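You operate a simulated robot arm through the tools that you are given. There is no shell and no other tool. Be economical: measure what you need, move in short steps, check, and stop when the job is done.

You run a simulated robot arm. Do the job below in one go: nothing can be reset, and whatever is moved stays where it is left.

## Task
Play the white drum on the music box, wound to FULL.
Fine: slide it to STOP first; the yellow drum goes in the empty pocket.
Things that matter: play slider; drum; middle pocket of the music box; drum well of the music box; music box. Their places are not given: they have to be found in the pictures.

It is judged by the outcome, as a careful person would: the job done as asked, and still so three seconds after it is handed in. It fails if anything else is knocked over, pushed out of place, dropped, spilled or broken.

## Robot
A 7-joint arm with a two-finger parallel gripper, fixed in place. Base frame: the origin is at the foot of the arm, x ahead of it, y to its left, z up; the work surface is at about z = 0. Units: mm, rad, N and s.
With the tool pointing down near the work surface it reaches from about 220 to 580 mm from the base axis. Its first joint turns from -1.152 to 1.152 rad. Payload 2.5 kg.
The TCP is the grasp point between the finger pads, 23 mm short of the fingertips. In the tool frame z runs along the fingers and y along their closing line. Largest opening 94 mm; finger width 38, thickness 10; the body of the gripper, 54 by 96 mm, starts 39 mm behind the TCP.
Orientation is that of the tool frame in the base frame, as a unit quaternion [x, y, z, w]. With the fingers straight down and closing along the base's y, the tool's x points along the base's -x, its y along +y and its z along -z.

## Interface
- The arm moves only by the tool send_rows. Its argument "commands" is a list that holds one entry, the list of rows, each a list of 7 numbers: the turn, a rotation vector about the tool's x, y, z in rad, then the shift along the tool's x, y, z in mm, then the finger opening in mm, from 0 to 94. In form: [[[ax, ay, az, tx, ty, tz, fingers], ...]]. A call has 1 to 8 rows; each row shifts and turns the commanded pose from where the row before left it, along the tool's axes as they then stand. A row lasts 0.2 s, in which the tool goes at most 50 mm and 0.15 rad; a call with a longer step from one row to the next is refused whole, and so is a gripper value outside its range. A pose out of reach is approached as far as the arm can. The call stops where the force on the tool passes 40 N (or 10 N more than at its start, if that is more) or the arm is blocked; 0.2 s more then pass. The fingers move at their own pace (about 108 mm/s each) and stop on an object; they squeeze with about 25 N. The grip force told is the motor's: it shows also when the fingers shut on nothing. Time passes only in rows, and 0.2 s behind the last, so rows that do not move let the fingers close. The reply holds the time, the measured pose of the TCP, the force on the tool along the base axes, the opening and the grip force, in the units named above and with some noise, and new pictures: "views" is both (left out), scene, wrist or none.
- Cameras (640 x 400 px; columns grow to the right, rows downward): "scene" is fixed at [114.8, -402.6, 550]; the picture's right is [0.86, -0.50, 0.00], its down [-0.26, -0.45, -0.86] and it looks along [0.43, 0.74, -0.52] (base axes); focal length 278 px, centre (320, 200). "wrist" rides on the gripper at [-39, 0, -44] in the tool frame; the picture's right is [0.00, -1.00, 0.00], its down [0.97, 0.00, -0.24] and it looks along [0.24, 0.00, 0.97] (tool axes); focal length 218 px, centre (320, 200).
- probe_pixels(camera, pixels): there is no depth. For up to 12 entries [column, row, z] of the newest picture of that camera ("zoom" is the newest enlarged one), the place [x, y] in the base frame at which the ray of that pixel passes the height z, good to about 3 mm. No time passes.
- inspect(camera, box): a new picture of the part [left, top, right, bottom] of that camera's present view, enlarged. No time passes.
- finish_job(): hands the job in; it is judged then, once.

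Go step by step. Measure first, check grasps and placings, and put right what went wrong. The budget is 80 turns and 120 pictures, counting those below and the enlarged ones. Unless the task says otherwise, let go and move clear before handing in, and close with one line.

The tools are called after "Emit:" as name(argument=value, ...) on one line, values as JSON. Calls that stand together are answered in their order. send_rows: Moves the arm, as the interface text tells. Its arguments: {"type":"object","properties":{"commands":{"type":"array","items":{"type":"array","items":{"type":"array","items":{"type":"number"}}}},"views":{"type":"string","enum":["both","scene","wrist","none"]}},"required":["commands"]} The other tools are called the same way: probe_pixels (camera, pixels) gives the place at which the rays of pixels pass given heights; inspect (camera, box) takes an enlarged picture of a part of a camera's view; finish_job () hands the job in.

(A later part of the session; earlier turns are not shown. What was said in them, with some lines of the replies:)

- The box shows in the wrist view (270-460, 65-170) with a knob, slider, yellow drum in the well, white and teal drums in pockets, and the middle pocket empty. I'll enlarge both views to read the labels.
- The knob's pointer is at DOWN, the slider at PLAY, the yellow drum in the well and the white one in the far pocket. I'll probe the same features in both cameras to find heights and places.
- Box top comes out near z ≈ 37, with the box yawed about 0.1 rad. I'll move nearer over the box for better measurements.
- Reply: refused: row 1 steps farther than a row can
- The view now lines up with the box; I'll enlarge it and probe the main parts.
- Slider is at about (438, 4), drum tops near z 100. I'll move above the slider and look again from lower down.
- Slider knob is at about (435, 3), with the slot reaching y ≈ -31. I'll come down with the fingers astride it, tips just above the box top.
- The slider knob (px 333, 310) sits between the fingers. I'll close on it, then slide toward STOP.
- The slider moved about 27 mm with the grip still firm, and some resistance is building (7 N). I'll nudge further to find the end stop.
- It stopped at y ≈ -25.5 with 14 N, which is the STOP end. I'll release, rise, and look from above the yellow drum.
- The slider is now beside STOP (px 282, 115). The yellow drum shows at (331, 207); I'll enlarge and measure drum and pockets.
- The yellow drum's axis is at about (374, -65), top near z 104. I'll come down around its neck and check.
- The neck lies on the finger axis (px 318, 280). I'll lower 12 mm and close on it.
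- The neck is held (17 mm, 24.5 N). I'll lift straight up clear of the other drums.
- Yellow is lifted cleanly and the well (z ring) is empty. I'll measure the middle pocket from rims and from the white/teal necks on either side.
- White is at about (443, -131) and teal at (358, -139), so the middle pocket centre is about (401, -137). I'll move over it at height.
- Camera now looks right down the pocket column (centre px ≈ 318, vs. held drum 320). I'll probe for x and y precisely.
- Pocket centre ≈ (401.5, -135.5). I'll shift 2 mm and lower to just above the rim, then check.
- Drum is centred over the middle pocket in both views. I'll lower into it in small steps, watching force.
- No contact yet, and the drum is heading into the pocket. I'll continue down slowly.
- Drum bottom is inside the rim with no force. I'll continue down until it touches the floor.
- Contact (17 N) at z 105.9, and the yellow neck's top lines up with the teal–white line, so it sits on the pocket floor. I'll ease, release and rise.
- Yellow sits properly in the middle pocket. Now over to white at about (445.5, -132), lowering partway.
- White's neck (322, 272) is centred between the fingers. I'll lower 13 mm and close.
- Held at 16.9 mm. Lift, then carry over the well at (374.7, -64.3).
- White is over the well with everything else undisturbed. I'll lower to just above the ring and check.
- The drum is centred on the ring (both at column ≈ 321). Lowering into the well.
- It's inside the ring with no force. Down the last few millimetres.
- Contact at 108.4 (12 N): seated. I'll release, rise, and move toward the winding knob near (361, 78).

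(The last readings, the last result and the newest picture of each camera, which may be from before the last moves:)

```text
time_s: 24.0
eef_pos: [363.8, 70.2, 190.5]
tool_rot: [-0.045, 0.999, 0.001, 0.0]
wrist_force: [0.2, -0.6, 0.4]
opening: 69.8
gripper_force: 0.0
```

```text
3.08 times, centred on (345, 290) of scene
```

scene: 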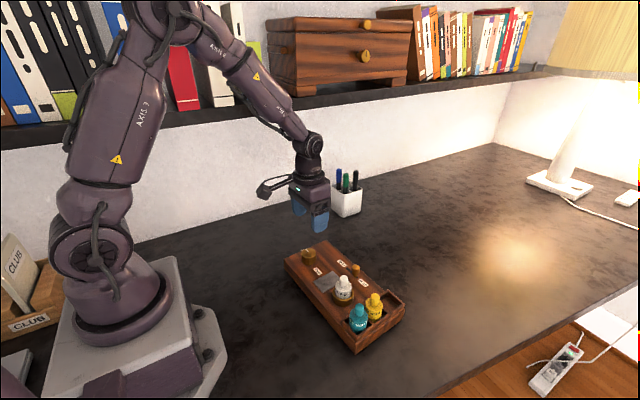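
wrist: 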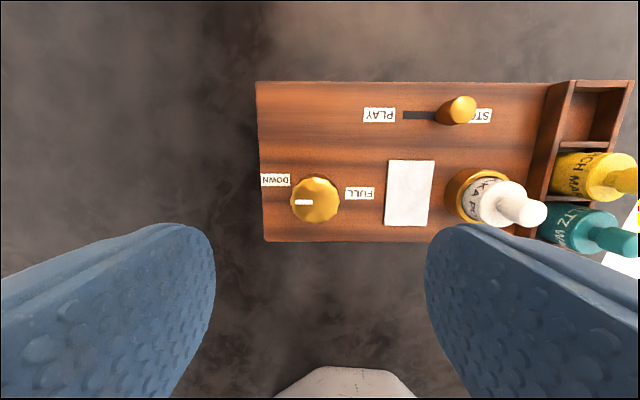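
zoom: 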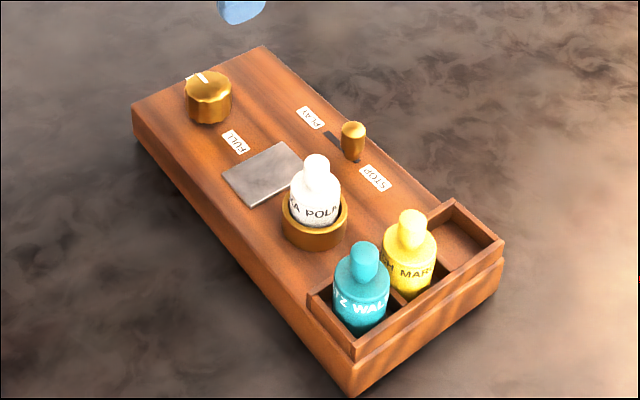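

White is seated in the well. The knob pointer faces left (px 296-311, 202); I'll measure knob and label places.

Emit:
probe_pixels(camera="zoom", pixels=[[209, 98, 37], [209, 77, 60], [202, 76, 60], [188, 76, 60], [234, 142, 37], [195, 76, 37]])

Emit:
probe_pixels(camera="wrist", pixels=[[275, 180, 37], [359, 193, 37], [314, 200, 60], [295, 202, 60], [312, 202, 60], [314, 200, 37], [314, 222, 60], [315, 174, 60], [290, 200, 60], [340, 200, 60]])

```text
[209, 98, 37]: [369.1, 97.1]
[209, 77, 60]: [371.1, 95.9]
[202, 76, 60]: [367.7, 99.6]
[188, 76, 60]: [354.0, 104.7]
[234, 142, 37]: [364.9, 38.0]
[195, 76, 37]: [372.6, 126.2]
```

```text
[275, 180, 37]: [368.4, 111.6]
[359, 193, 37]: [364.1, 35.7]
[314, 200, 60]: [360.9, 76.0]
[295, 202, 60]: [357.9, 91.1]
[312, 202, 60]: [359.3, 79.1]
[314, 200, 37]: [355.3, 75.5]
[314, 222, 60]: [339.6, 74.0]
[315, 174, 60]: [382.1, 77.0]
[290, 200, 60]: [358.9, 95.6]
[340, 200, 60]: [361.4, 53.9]
```

Knob centre is about (362, 76), top near z 65; its pointer is exactly opposite FULL, so it needs a half turn. I'll centre over it and pre-rotate the wrist counter-clockwise.

Emit:
send_rows(commands=[[[0, 0, -0.14, 1.3, 5.9, 0, 70], [0, 0, -0.15, 0, 0, 0, 70], [0, 0, -0.15, 0, 0, 0, 70], [0, 0, -0.15, 0, 0, 0, 70], [0, 0, -0.15, 0, 0, 0, 70], [0, 0, -0.15, 0, 0, 0, 70], [0, 0, -0.15, 0, 0, 0, 70], [0, 0, -0.15, 0, 0, 0, 70]]], views="none")

Emit:
send_rows(commands=[[[0, 0, -0.15, 0, 0, 0, 70], [0, 0, -0.15, 0, 0, 0, 70], [0, 0, -0.08, 0, 0, 0, 70], [0, 0, 0, 0, 0, 30, 70], [0, 0, 0, 0, 0, 30, 70], [0, 0, 0, 0, 0, 0, 70]]])

```text
time_s: 25.8
eef_pos: [361.1, 75.4, 189.5]
tool_rot: [-0.598, 0.801, 0.0, 0.0]
wrist_force: [0.3, -0.8, 0.3]
opening: 70.0
gripper_force: 0.0
```

```text
time_s: 27.2
eef_pos: [361.1, 75.5, 129.1]
tool_rot: [0.738, -0.675, 0.001, 0.0]
wrist_force: [1.4, 0.0, 0.3]
opening: 70.2
gripper_force: 0.0
```

scene: 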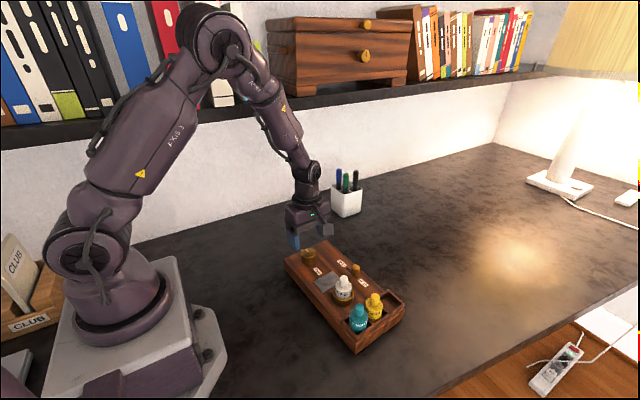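
wrist: 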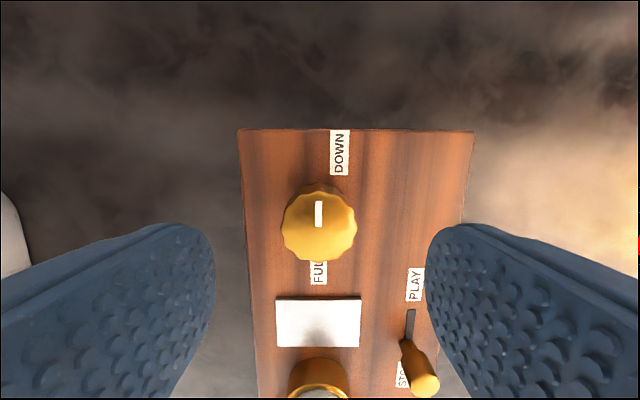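

Knob (319, 226) is centred between the fingers. I'll lower around it and close.

Emit:
send_rows(commands=[[[0, 0, 0, 0, 0, 30, 64], [0, 0, 0, 0, 0, 30, 60], [0, 0, 0, 0, 0, 0, 30], [0, 0, 0, 0, 0, 0, 20], [0, 0, 0, 0, 0, 0, 20]]], views="wrist")

```text
time_s: 28.4
eef_pos: [360.6, 75.4, 69.0]
tool_rot: [0.738, -0.674, 0.0, 0.0]
wrist_force: [-7.8, -1.5, 7.5]
opening: 37.6
gripper_force: 24.6
```

wrist: 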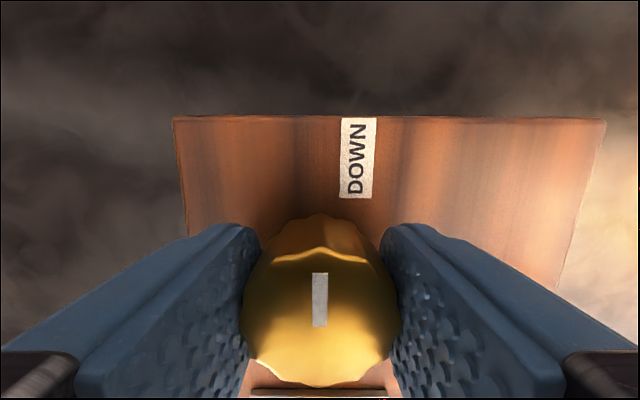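

Gripped at 37.6 mm. I'll try a small clockwise turn and check that the knob follows.

Emit:
send_rows(commands=[[[0, 0, 0.1, 0, 0, 0, 20], [0, 0, 0.1, 0, 0, 0, 20], [0, 0, 0.1, 0, 0, 0, 20], [0, 0, 0, 0, 0, 0, 20]]], views="wrist")

```text
time_s: 29.4
eef_pos: [361.1, 77.2, 69.1]
tool_rot: [-0.628, 0.778, 0.001, 0.0]
wrist_force: [-1.9, 0.5, 0.9]
opening: 37.7
gripper_force: 24.3
```

wrist: 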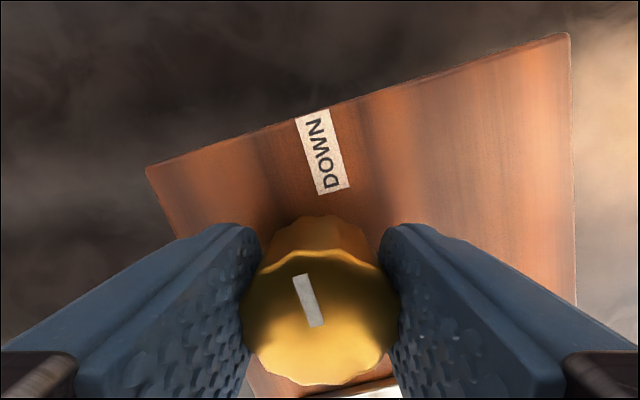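

The pointer kept its direction toward DOWN, so the knob is against its stop clockwise. I'll test counter-clockwise.

Emit:
send_rows(commands=[[[0, 0, -0.1, 0, 0, 0, 20], [0, 0, -0.1, 0, 0, 0, 20], [0, 0, -0.1, 0, 0, 0, 20], [0, 0, 0, 0, 0, 0, 20]]], views="wrist")

```text
time_s: 30.4
eef_pos: [360.8, 76.7, 68.6]
tool_rot: [0.738, -0.675, 0.0, 0.0]
wrist_force: [-9.7, 6.3, 2.8]
opening: 37.2
gripper_force: 25.4
```

wrist: 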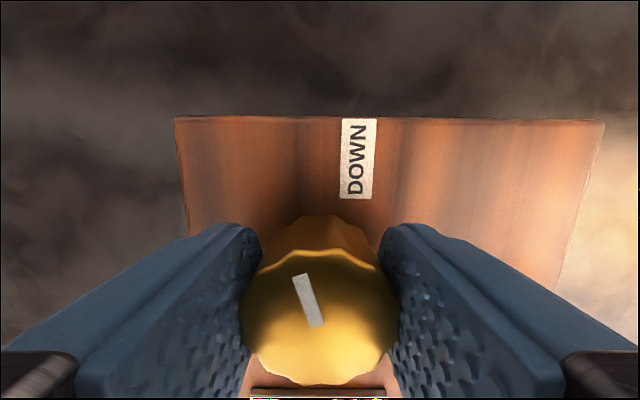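

It follows counter-clockwise (pointer moved 0.3 rad from DOWN with the box fixed). I'll keep turning this way.

Emit:
send_rows(commands=[[[0, 0, -0.14, 0, 0, 0, 20], [0, 0, -0.14, 0, 0, 0, 20], [0, 0, -0.14, 0, 0, 0, 20], [0, 0, -0.14, 0, 0, 0, 20], [0, 0, -0.14, 0, 0, 0, 20], [0, 0, 0, 0, 0, 0, 20]]], views="wrist")

```text
time_s: 31.8
eef_pos: [361.0, 75.4, 67.6]
tool_rot: [0.925, -0.381, 0.0, 0.001]
wrist_force: [-17.1, 0.0, 6.2]
opening: 37.5
gripper_force: 25.4
```

wrist: 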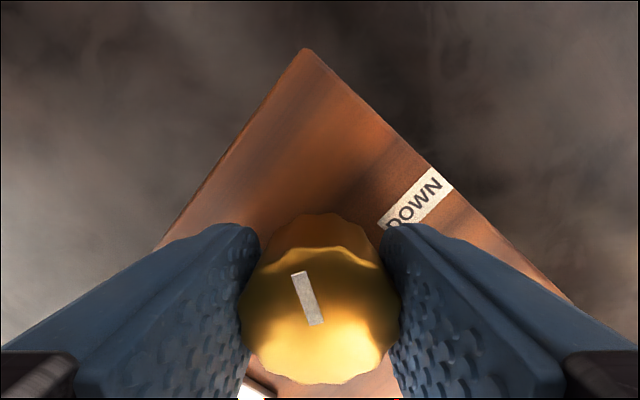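

The knob follows well; turned about 1.0 rad so far. A side force of 17 N in -x suggests I'm ~1 mm off axis, so I'll shift a bit and go on.

Emit:
send_rows(commands=[[[0, 0, 0, -0.7, 0.7, 0, 20], [0, 0, -0.14, 0, 0, 0, 20], [0, 0, -0.14, 0, 0, 0, 20], [0, 0, -0.14, 0, 0, 0, 20], [0, 0, 0, 0, 0, 0, 20]]], views="wrist")

```text
time_s: 33.0
eef_pos: [361.2, 75.5, 69.7]
tool_rot: [0.984, -0.18, 0.001, 0.002]
wrist_force: [2.8, -6.0, -0.2]
opening: 37.4
gripper_force: 25.0
```

wrist: 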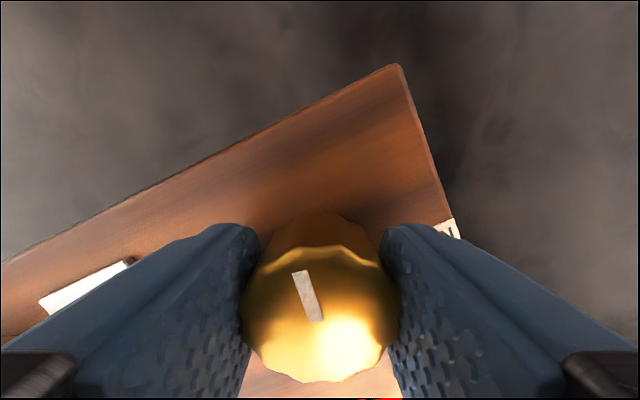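

Yaw is now 2.78 and still following (1.42 rad turned). Continue carefully.

Emit:
send_rows(commands=[[[0, 0, -0.14, 0, 0, 0, 20], [0, 0, -0.14, 0, 0, 0, 20], [0, 0, -0.14, 0, 0, 0, 20], [0, 0, 0, 0, 0, 0, 20]]], views="wrist")

```text
time_s: 34.0
eef_pos: [361.0, 75.4, 70.3]
tool_rot: [1.0, 0.03, 0.0, 0.001]
wrist_force: [0.3, -12.1, 0.5]
opening: 37.5
gripper_force: 25.1
```

wrist: 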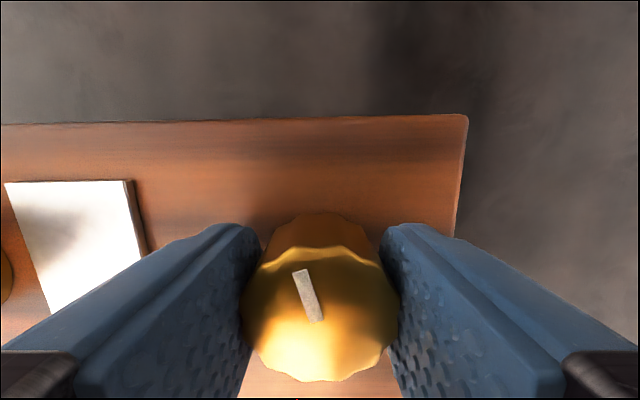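

Still fine at yaw 3.2 (1.84 rad turned). Continue with a slight y correction.

Emit:
send_rows(commands=[[[0, 0, -0.14, 0, 0.7, 0, 20], [0, 0, -0.14, 0, 0, 0, 20], [0, 0, -0.14, 0, 0, 0, 20], [0, 0, -0.14, 0, 0, 0, 20], [0, 0, 0, 0, 0, 0, 20]]], views="wrist")

```text
time_s: 35.2
eef_pos: [361.1, 75.4, 69.4]
tool_rot: [0.952, 0.305, 0.0, 0.0]
wrist_force: [-0.2, -11.8, 1.4]
opening: 37.5
gripper_force: 24.4
```

wrist: 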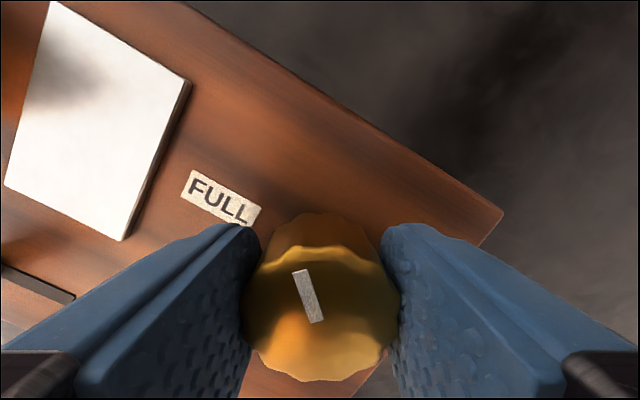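

FULL comes into view; about 0.74 rad remain. Continue.

Emit:
send_rows(commands=[[[0, 0, -0.14, 0, 0, 0, 20], [0, 0, -0.14, 0, 0, 0, 20], [0, 0, -0.14, 0, 0, 0, 20], [0, 0, -0.14, 0, 0, 0, 20], [0, 0, 0, 0, 0, 0, 20]]], views="wrist")

```text
time_s: 36.4
eef_pos: [360.2, 75.7, 70.9]
tool_rot: [0.869, 0.496, 0.0, 0.0]
wrist_force: [6.7, -8.5, 0.6]
opening: 37.3
gripper_force: 25.4
out of reach, approached as far as the arm can: row 4
```

wrist: 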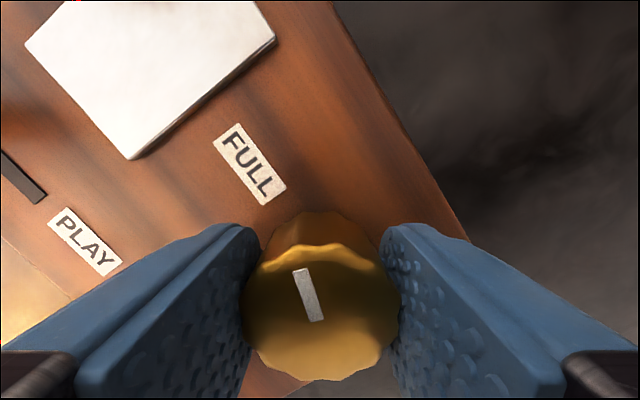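

The wrist is at its limit at 2.82 rad turned; about 0.32 left. I'll open, turn back 0.75 rad, and re-grip.

Emit:
send_rows(commands=[[[0, 0, 0, 0, 0, 0, 62], [0, 0, 0, 0, 0, 0, 62], [0, 0, 0.14, 0, 0, 0, 62], [0, 0, 0.14, 0, 0, 0, 62], [0, 0, 0.14, 0, 0, 0, 62], [0, 0, 0.14, 0, 0, 0, 62], [0, 0, 0.14, 0, 0, 0, 62], [0, 0, 0, 0, 0, 0, 62]]], views="wrist")

```text
time_s: 38.2
eef_pos: [361.2, 75.1, 69.7]
tool_rot: [0.986, 0.167, 0.001, 0.0]
wrist_force: [0.1, 0.2, 0.5]
opening: 61.8
gripper_force: 0.1
```

wrist: 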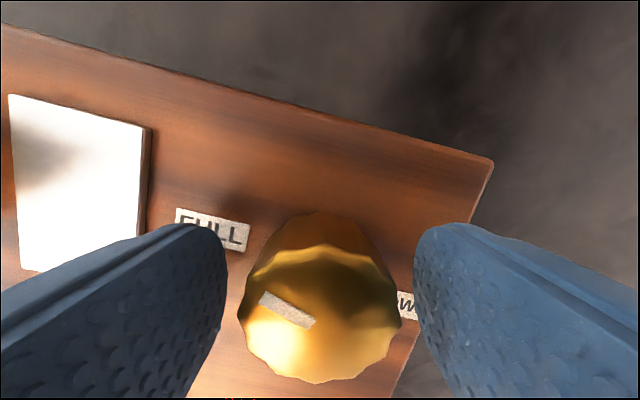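

The knob held its place, pointer ~0.3 rad short of FULL. Re-grip and turn the rest.

Emit:
send_rows(commands=[[[0, 0, 0, 0, 0, 0, 30], [0, 0, 0, 0, 0, 0, 20], [0, 0, 0, 0, 0, 0, 20], [0, 0, -0.1, 0, 0, 0, 20], [0, 0, -0.1, 0, 0, 0, 20], [0, 0, -0.1, 0, 0, 0, 20], [0, 0, 0, 0, 0, 0, 20]]], views="wrist")

```text
time_s: 39.8
eef_pos: [361.3, 75.2, 70.2]
tool_rot: [0.95, 0.313, 0.0, 0.0]
wrist_force: [5.7, -0.8, 0.7]
opening: 37.5
gripper_force: 25.1
```

wrist: 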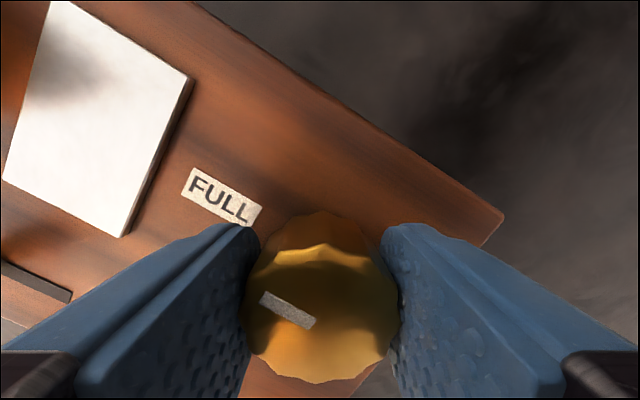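

The pointer now runs nearly parallel to the box toward FULL. I'll turn 0.12 more to see if there's a stop.

Emit:
send_rows(commands=[[[0, 0, -0.06, 0, 0, 0, 20], [0, 0, -0.06, 0, 0, 0, 20], [0, 0, 0, 0, 0, 0, 20]]], views="wrist")

Emit:
inspect(camera="wrist", box=[160, 120, 420, 390])

```text
time_s: 40.6
eef_pos: [360.9, 75.7, 69.8]
tool_rot: [0.929, 0.37, 0.0, -0.001]
wrist_force: [5.7, -3.2, 0.2]
opening: 37.2
gripper_force: 24.6
```

wrist: 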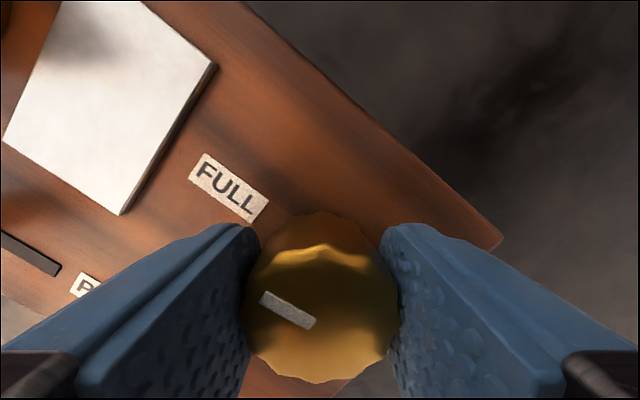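

```text
1.48 times, centred on (290, 255) of wrist
```

zoom: 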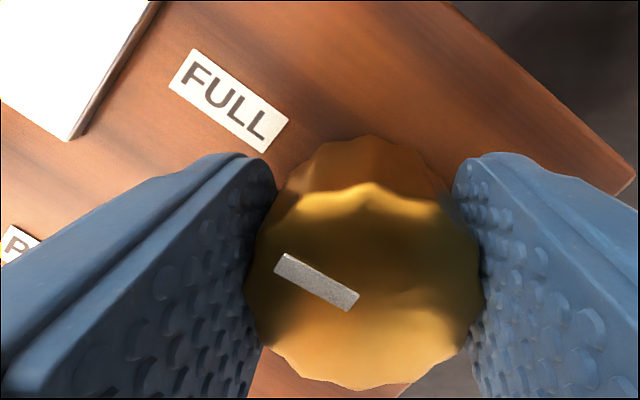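

No stop felt; the pointer followed. I'll probe the pointer's ends to get its true direction.

Emit:
probe_pixels(camera="wrist", pixels=[[262.2, 296.9, 67], [313.2, 323.9, 67], [320, 318, 67], [228.5, 187.5, 37], [312, 330, 67]])

```text
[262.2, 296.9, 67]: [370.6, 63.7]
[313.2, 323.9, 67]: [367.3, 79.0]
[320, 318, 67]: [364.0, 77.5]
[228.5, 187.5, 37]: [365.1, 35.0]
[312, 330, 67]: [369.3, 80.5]
```

The pointer seems about 0.1 rad around/past the FULL direction, within measuring error. I'll turn a further 0.12 to tell whether the FULL stop is here.

Emit:
send_rows(commands=[[[0, 0, -0.06, 0, 0, 0, 20], [0, 0, -0.06, 0, 0, 0, 20], [0, 0, 0, 0, 0, 0, 20]]], views="none")

Emit:
inspect(camera="wrist", box=[160, 120, 420, 390])

```text
time_s: 41.4
eef_pos: [360.1, 75.5, 70.7]
tool_rot: [0.905, 0.425, 0.001, 0.001]
wrist_force: [6.2, -1.8, 0.0]
opening: 37.5
gripper_force: 24.9
```

```text
1.48 times, centred on (290, 255) of wrist
```

zoom: 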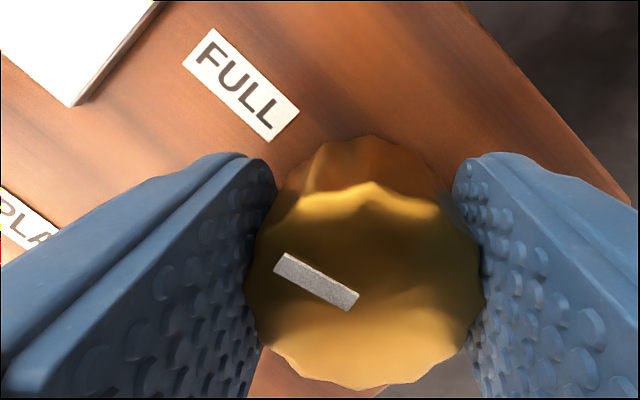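

It still follows, so there's no stop at FULL; I've gone about 0.2 rad past the label. I'll turn back 0.22 rad, release, rise and look from above.

Emit:
send_rows(commands=[[[0, 0, 0.11, 0, 0, 0, 20], [0, 0, 0.11, 0, 0, 0, 20], [0, 0, 0, 0, 0, 0, 20], [0, 0, 0, 0, 0, 0, 60], [0, 0, 0, 0, 0, 0, 62], [0, 0, 0, 0, 0, -40, 62], [0, 0, 0, 0, 0, -40, 62], [0, 0, 0, 0, 0, 0, 62]]], views="wrist")

Emit:
inspect(camera="wrist", box=[220, 120, 420, 270])

Emit:
inspect(camera="scene", box=[275, 225, 415, 355])

```text
time_s: 43.2
eef_pos: [360.1, 75.0, 149.8]
tool_rot: [0.946, 0.323, 0.0, 0.0]
wrist_force: [0.5, -0.4, 0.3]
opening: 62.2
gripper_force: 0.1
```

wrist: 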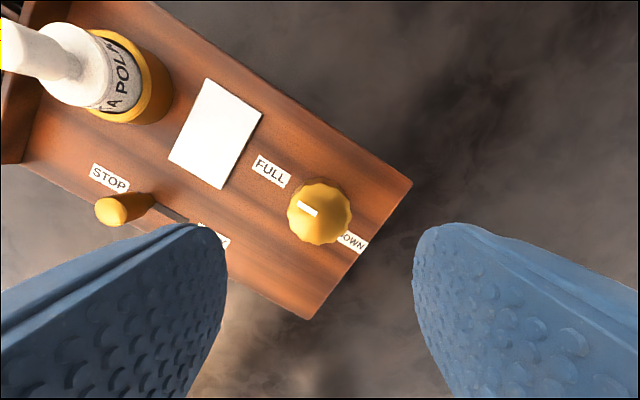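

```text
2.67 times, centred on (320, 195) of wrist
```

zoom: 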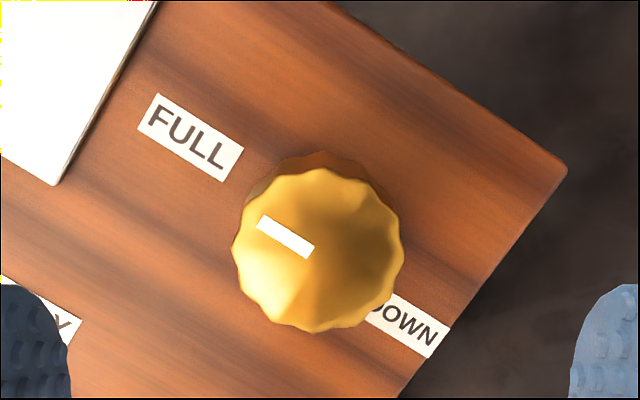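

```text
3.08 times, centred on (345, 290) of scene
```

zoom: 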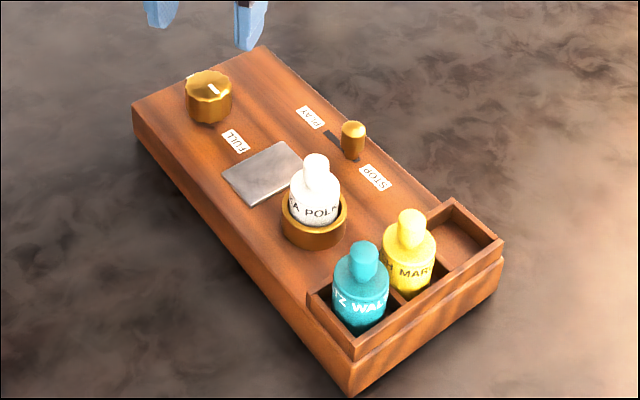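

The pointer now aims at FULL, with drums all seated. I'll probe to verify its direction.

Emit:
probe_pixels(camera="wrist", pixels=[[297.5, 203.2, 66], [317, 214.5, 66], [258.5, 156, 37], [284.5, 175, 37], [320, 214, 66], [412, 183, 37], [150, 0, 37]])

```text
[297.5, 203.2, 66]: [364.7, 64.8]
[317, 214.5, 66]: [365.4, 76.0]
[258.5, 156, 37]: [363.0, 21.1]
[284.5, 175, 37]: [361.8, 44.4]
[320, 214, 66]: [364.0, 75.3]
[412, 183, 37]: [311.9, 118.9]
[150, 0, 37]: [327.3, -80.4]
```

Near enough, but I want a straighter view: I'll rotate the wrist to square with the box (yaw 3.23) and rise to look again.

Emit:
send_rows(commands=[[[0, 0, 0.14, 0, 0, -20, 50], [0, 0, 0.14, 0, 0, -20, 40], [0, 0, 0.14, 0, 0, 0, 40], [0, 0, 0.145, 0, 0, 0, 40], [0, 0, 0, 0, 0, 0, 40]]], views="wrist")

Emit:
inspect(camera="wrist", box=[220, 120, 420, 270])

```text
time_s: 44.4
eef_pos: [361.0, 75.3, 189.1]
tool_rot: [0.999, 0.045, 0.0, 0.0]
wrist_force: [0.5, 1.1, -0.2]
opening: 39.8
gripper_force: 0.1
```

wrist: 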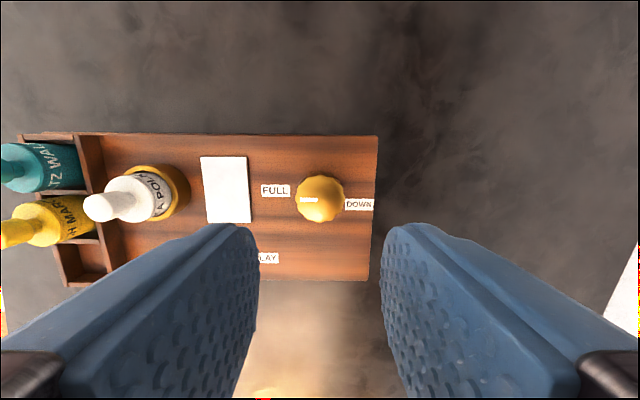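

```text
2.67 times, centred on (320, 195) of wrist
```

zoom: 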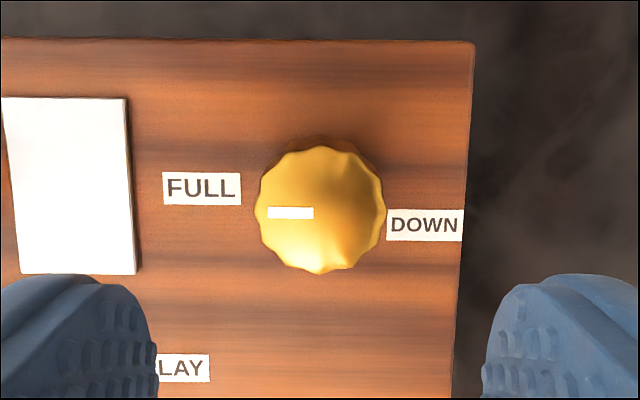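

The pointer lies exactly along the box toward FULL, so the box is wound. I'll rotate the wrist back to the proven orientation before working the slider.

Emit:
send_rows(commands=[[[0, 0, 0.149, 0, 0, 0, 40], [0, 0, 0.149, 0, 0, 0, 40], [0, 0, 0.149, 0, 0, 0, 40], [0, 0, 0.149, 0, 0, 0, 40], [0, 0, 0.149, 0, 0, 0, 40], [0, 0, 0.149, 0, 0, 0, 40], [0, 0, 0.149, 0, 0, 0, 40], [0, 0, 0.149, 0, 0, 0, 40]]], views="none")

Emit:
send_rows(commands=[[[0, 0, 0.149, 0, 0, 0, 40], [0, 0, 0.149, 0, 0, 0, 40], [0, 0, 0.149, 0, 0, 0, 40], [0, 0, 0.149, 0, 0, 0, 40], [0, 0, 0.149, 0, 0, 0, 40], [0, 0, 0.149, 0, 0, 0, 40], [0, 0, 0.149, 0, 0, 0, 40], [0, 0, 0.149, 0, 0, 0, 40]]], views="none")

Emit:
send_rows(commands=[[[0, 0, 0.149, 0, 0, 0, 40], [0, 0, 0.149, 0, 0, 0, 40], [0, 0, 0.149, 0, 0, 0, 40], [0, 0, 0.149, 0, 0, 0, 40], [0, 0, 0.149, 0, 0, 0, 40], [0, 0, 0.0, 0, 0, 0, 40]]], views="none")

```text
time_s: 46.2
eef_pos: [361.0, 75.7, 190.4]
tool_rot: [0.852, -0.524, 0.0, 0.0]
wrist_force: [0.0, 0.7, -0.4]
opening: 39.8
gripper_force: 0.0
```

```text
time_s: 48.0
eef_pos: [361.9, 75.0, 189.5]
tool_rot: [-0.411, 0.912, -0.001, 0.0]
wrist_force: [0.6, -0.5, 0.5]
opening: 40.0
gripper_force: 0.1
```

```text
time_s: 49.4
eef_pos: [360.8, 74.4, 190.8]
tool_rot: [-0.051, 0.999, 0.0, 0.001]
wrist_force: [0.0, 0.1, 0.4]
opening: 40.3
gripper_force: 0.1
```

Back at yaw 0.10. Move over the slider at STOP (436.5, -24) and partway down.

Emit:
send_rows(commands=[[[0, 0, 0.01, -22, -35, 0, 40], [0, 0, 0, -22, -35, 0, 40], [0, 0, 0, -21.3, -35.7, 0, 40], [0, 0, 0, 0, 0, 40, 40], [0, 0, 0, 0, 0, 35, 40], [0, 0, 0, 0, 0, 0, 40]]], views="wrist")

```text
time_s: 50.8
eef_pos: [436.7, -24.9, 114.2]
tool_rot: [-0.047, 0.999, 0.001, 0.002]
wrist_force: [0.9, -0.2, -0.4]
opening: 40.1
gripper_force: 0.1
```

wrist: 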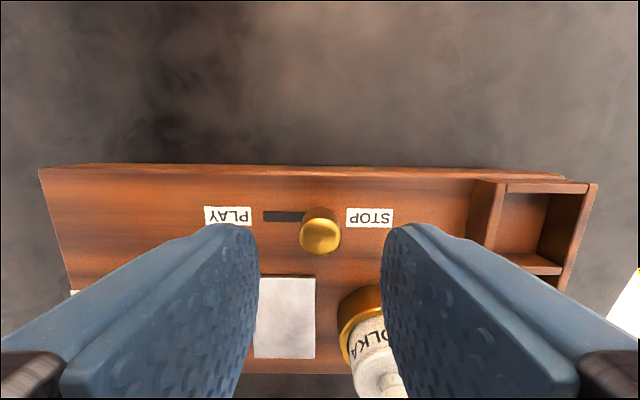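

The slider (320, 230) is centred; the white drum is clear behind. Lower, close, and slide to PLAY.

Emit:
send_rows(commands=[[[0, 0, 0, 0, 0, 30, 40], [0, 0, 0, 0, 0, 16, 40], [0, 0, 0, 0, 0, 0, 12], [0, 0, 0, 0, 0, 0, 8], [0, 0, 0, 0, 0, 0, 8]]], views="none")

Emit:
send_rows(commands=[[[0, 0, 0, 0, 7, 0, 8], [0, 0, 0, 0, 7, 0, 8], [0, 0, 0, 0, 7, 0, 8], [0, 0, 0, 0, 5, 0, 8], [0, 0, 0, 0, 0, 0, 8]]], views="wrist")

```text
time_s: 52.0
eef_pos: [435.4, -23.6, 68.0]
tool_rot: [-0.047, 0.999, -0.001, -0.001]
wrist_force: [0.4, -2.4, -0.2]
opening: 18.3
gripper_force: 25.4
```

```text
time_s: 53.2
eef_pos: [432.7, 1.2, 68.2]
tool_rot: [-0.046, 0.999, -0.001, 0.0]
wrist_force: [8.6, -7.5, -0.4]
opening: 18.0
gripper_force: 25.5
```

wrist: 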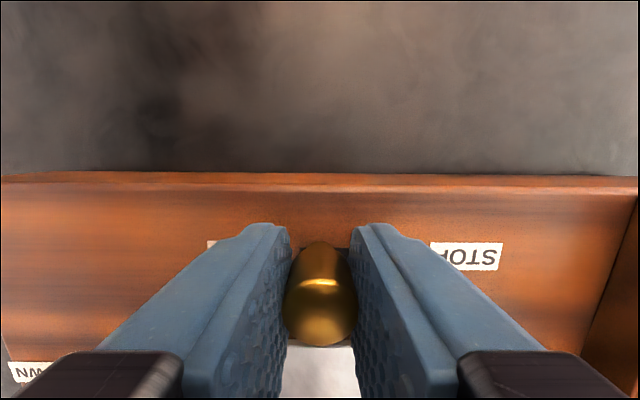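

Slid about 25 mm with resistance starting. A small further push to reach the PLAY end.

Emit:
send_rows(commands=[[[0, 0, 0, -2, 2, 0, 8], [0, 0, 0, 0, 2, 0, 8], [0, 0, 0, 0, 0, 0, 8]]], views="none")

```text
time_s: 54.0
eef_pos: [435.9, 4.9, 68.3]
tool_rot: [-0.047, 0.999, -0.001, 0.001]
wrist_force: [1.7, -15.7, -0.2]
opening: 18.2
gripper_force: 25.3
```

At the PLAY end (15.7 N). Ease, release, and rise clear to check everything.

Emit:
send_rows(commands=[[[0, 0, 0, 0, -2, 0, 19], [0, 0, 0, 0, 0, 0, 40], [0, 0, 0, 0, 0, 0, 40], [0, 0, 0, 0, 0, -45, 40], [0, 0, 0, 0, 0, -45, 50], [0, 0, 0, 40, 0, -30, 60], [0, 0, 0, 30, 0, -40, 60], [0, 0, 0, 0, 0, 0, 60]]])

Emit:
inspect(camera="scene", box=[275, 225, 415, 355])

Emit:
inspect(camera="wrist", box=[210, 90, 510, 240])

```text
time_s: 55.8
eef_pos: [364.5, -0.8, 228.7]
tool_rot: [-0.047, 0.999, 0.0, 0.0]
wrist_force: [-0.6, 0.7, -0.8]
opening: 59.6
gripper_force: 0.0
```

scene: 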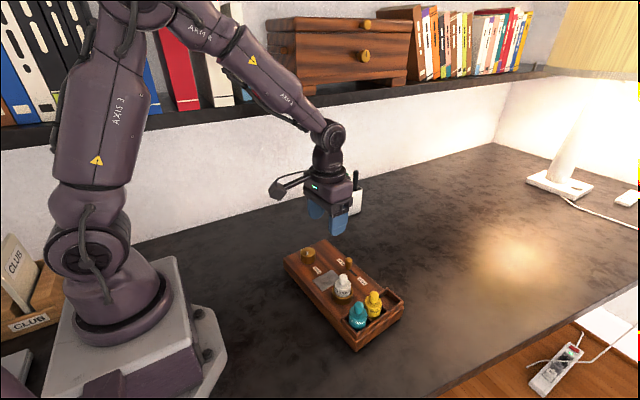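
wrist: 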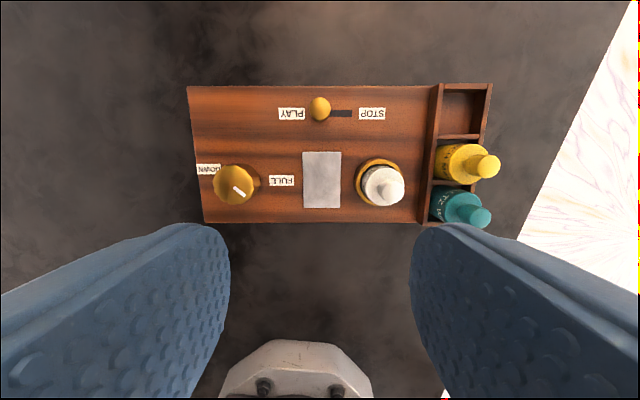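

```text
3.08 times, centred on (345, 290) of scene
```

zoom: 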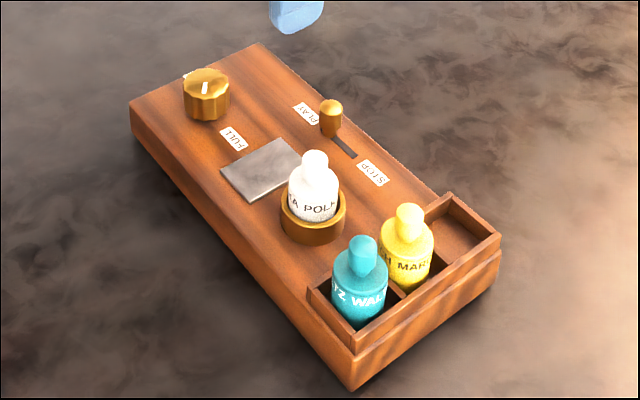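

```text
2.13 times, centred on (360, 165) of wrist
```

zoom: 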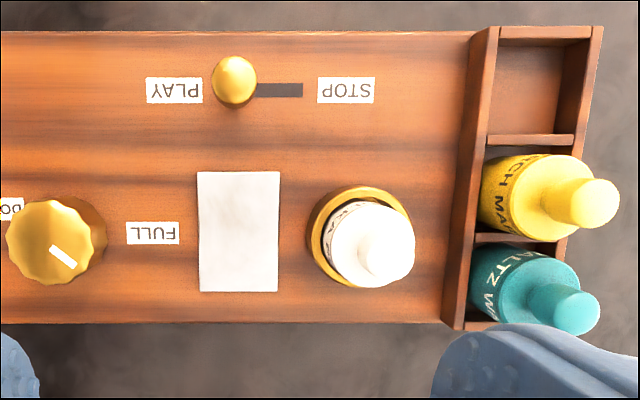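

Drums are right and the slider is at PLAY, but the knob pointer has turned about 0.65 rad back from FULL. I'll wait briefly and see if it is still moving.

Emit:
send_rows(commands=[[[0, 0, 0, 0, 0, 0, 60], [0, 0, 0, 0, 0, 0, 60], [0, 0, 0, 0, 0, 0, 60], [0, 0, 0, 0, 0, 0, 60]]], views="none")

Emit:
inspect(camera="wrist", box=[210, 90, 510, 240])

```text
time_s: 56.8
eef_pos: [365.8, -1.6, 228.5]
tool_rot: [-0.046, 0.999, 0.0, -0.001]
wrist_force: [0.1, -0.1, -0.2]
opening: 60.3
gripper_force: 0.2
```

```text
2.13 times, centred on (360, 165) of wrist
```

zoom: 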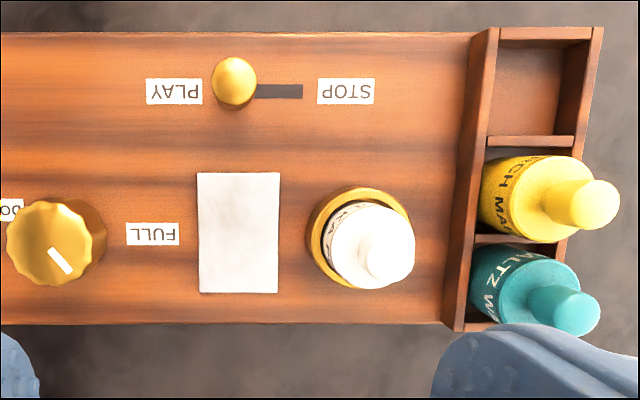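

The knob is now turning slowly back at about 0.17 rad/s and the white drum is turning with it. The box is playing from FULL, the yellow drum is in the middle pocket and the arm is clear, so I'm handing in.

Emit:
finish_job()

```text
The job is handed in.
```

The white drum is playing in the well with the slider at PLAY. I stopped the box first, put the yellow drum in the middle pocket, and wound the knob to FULL. The knob is now slowly running down as the box plays.
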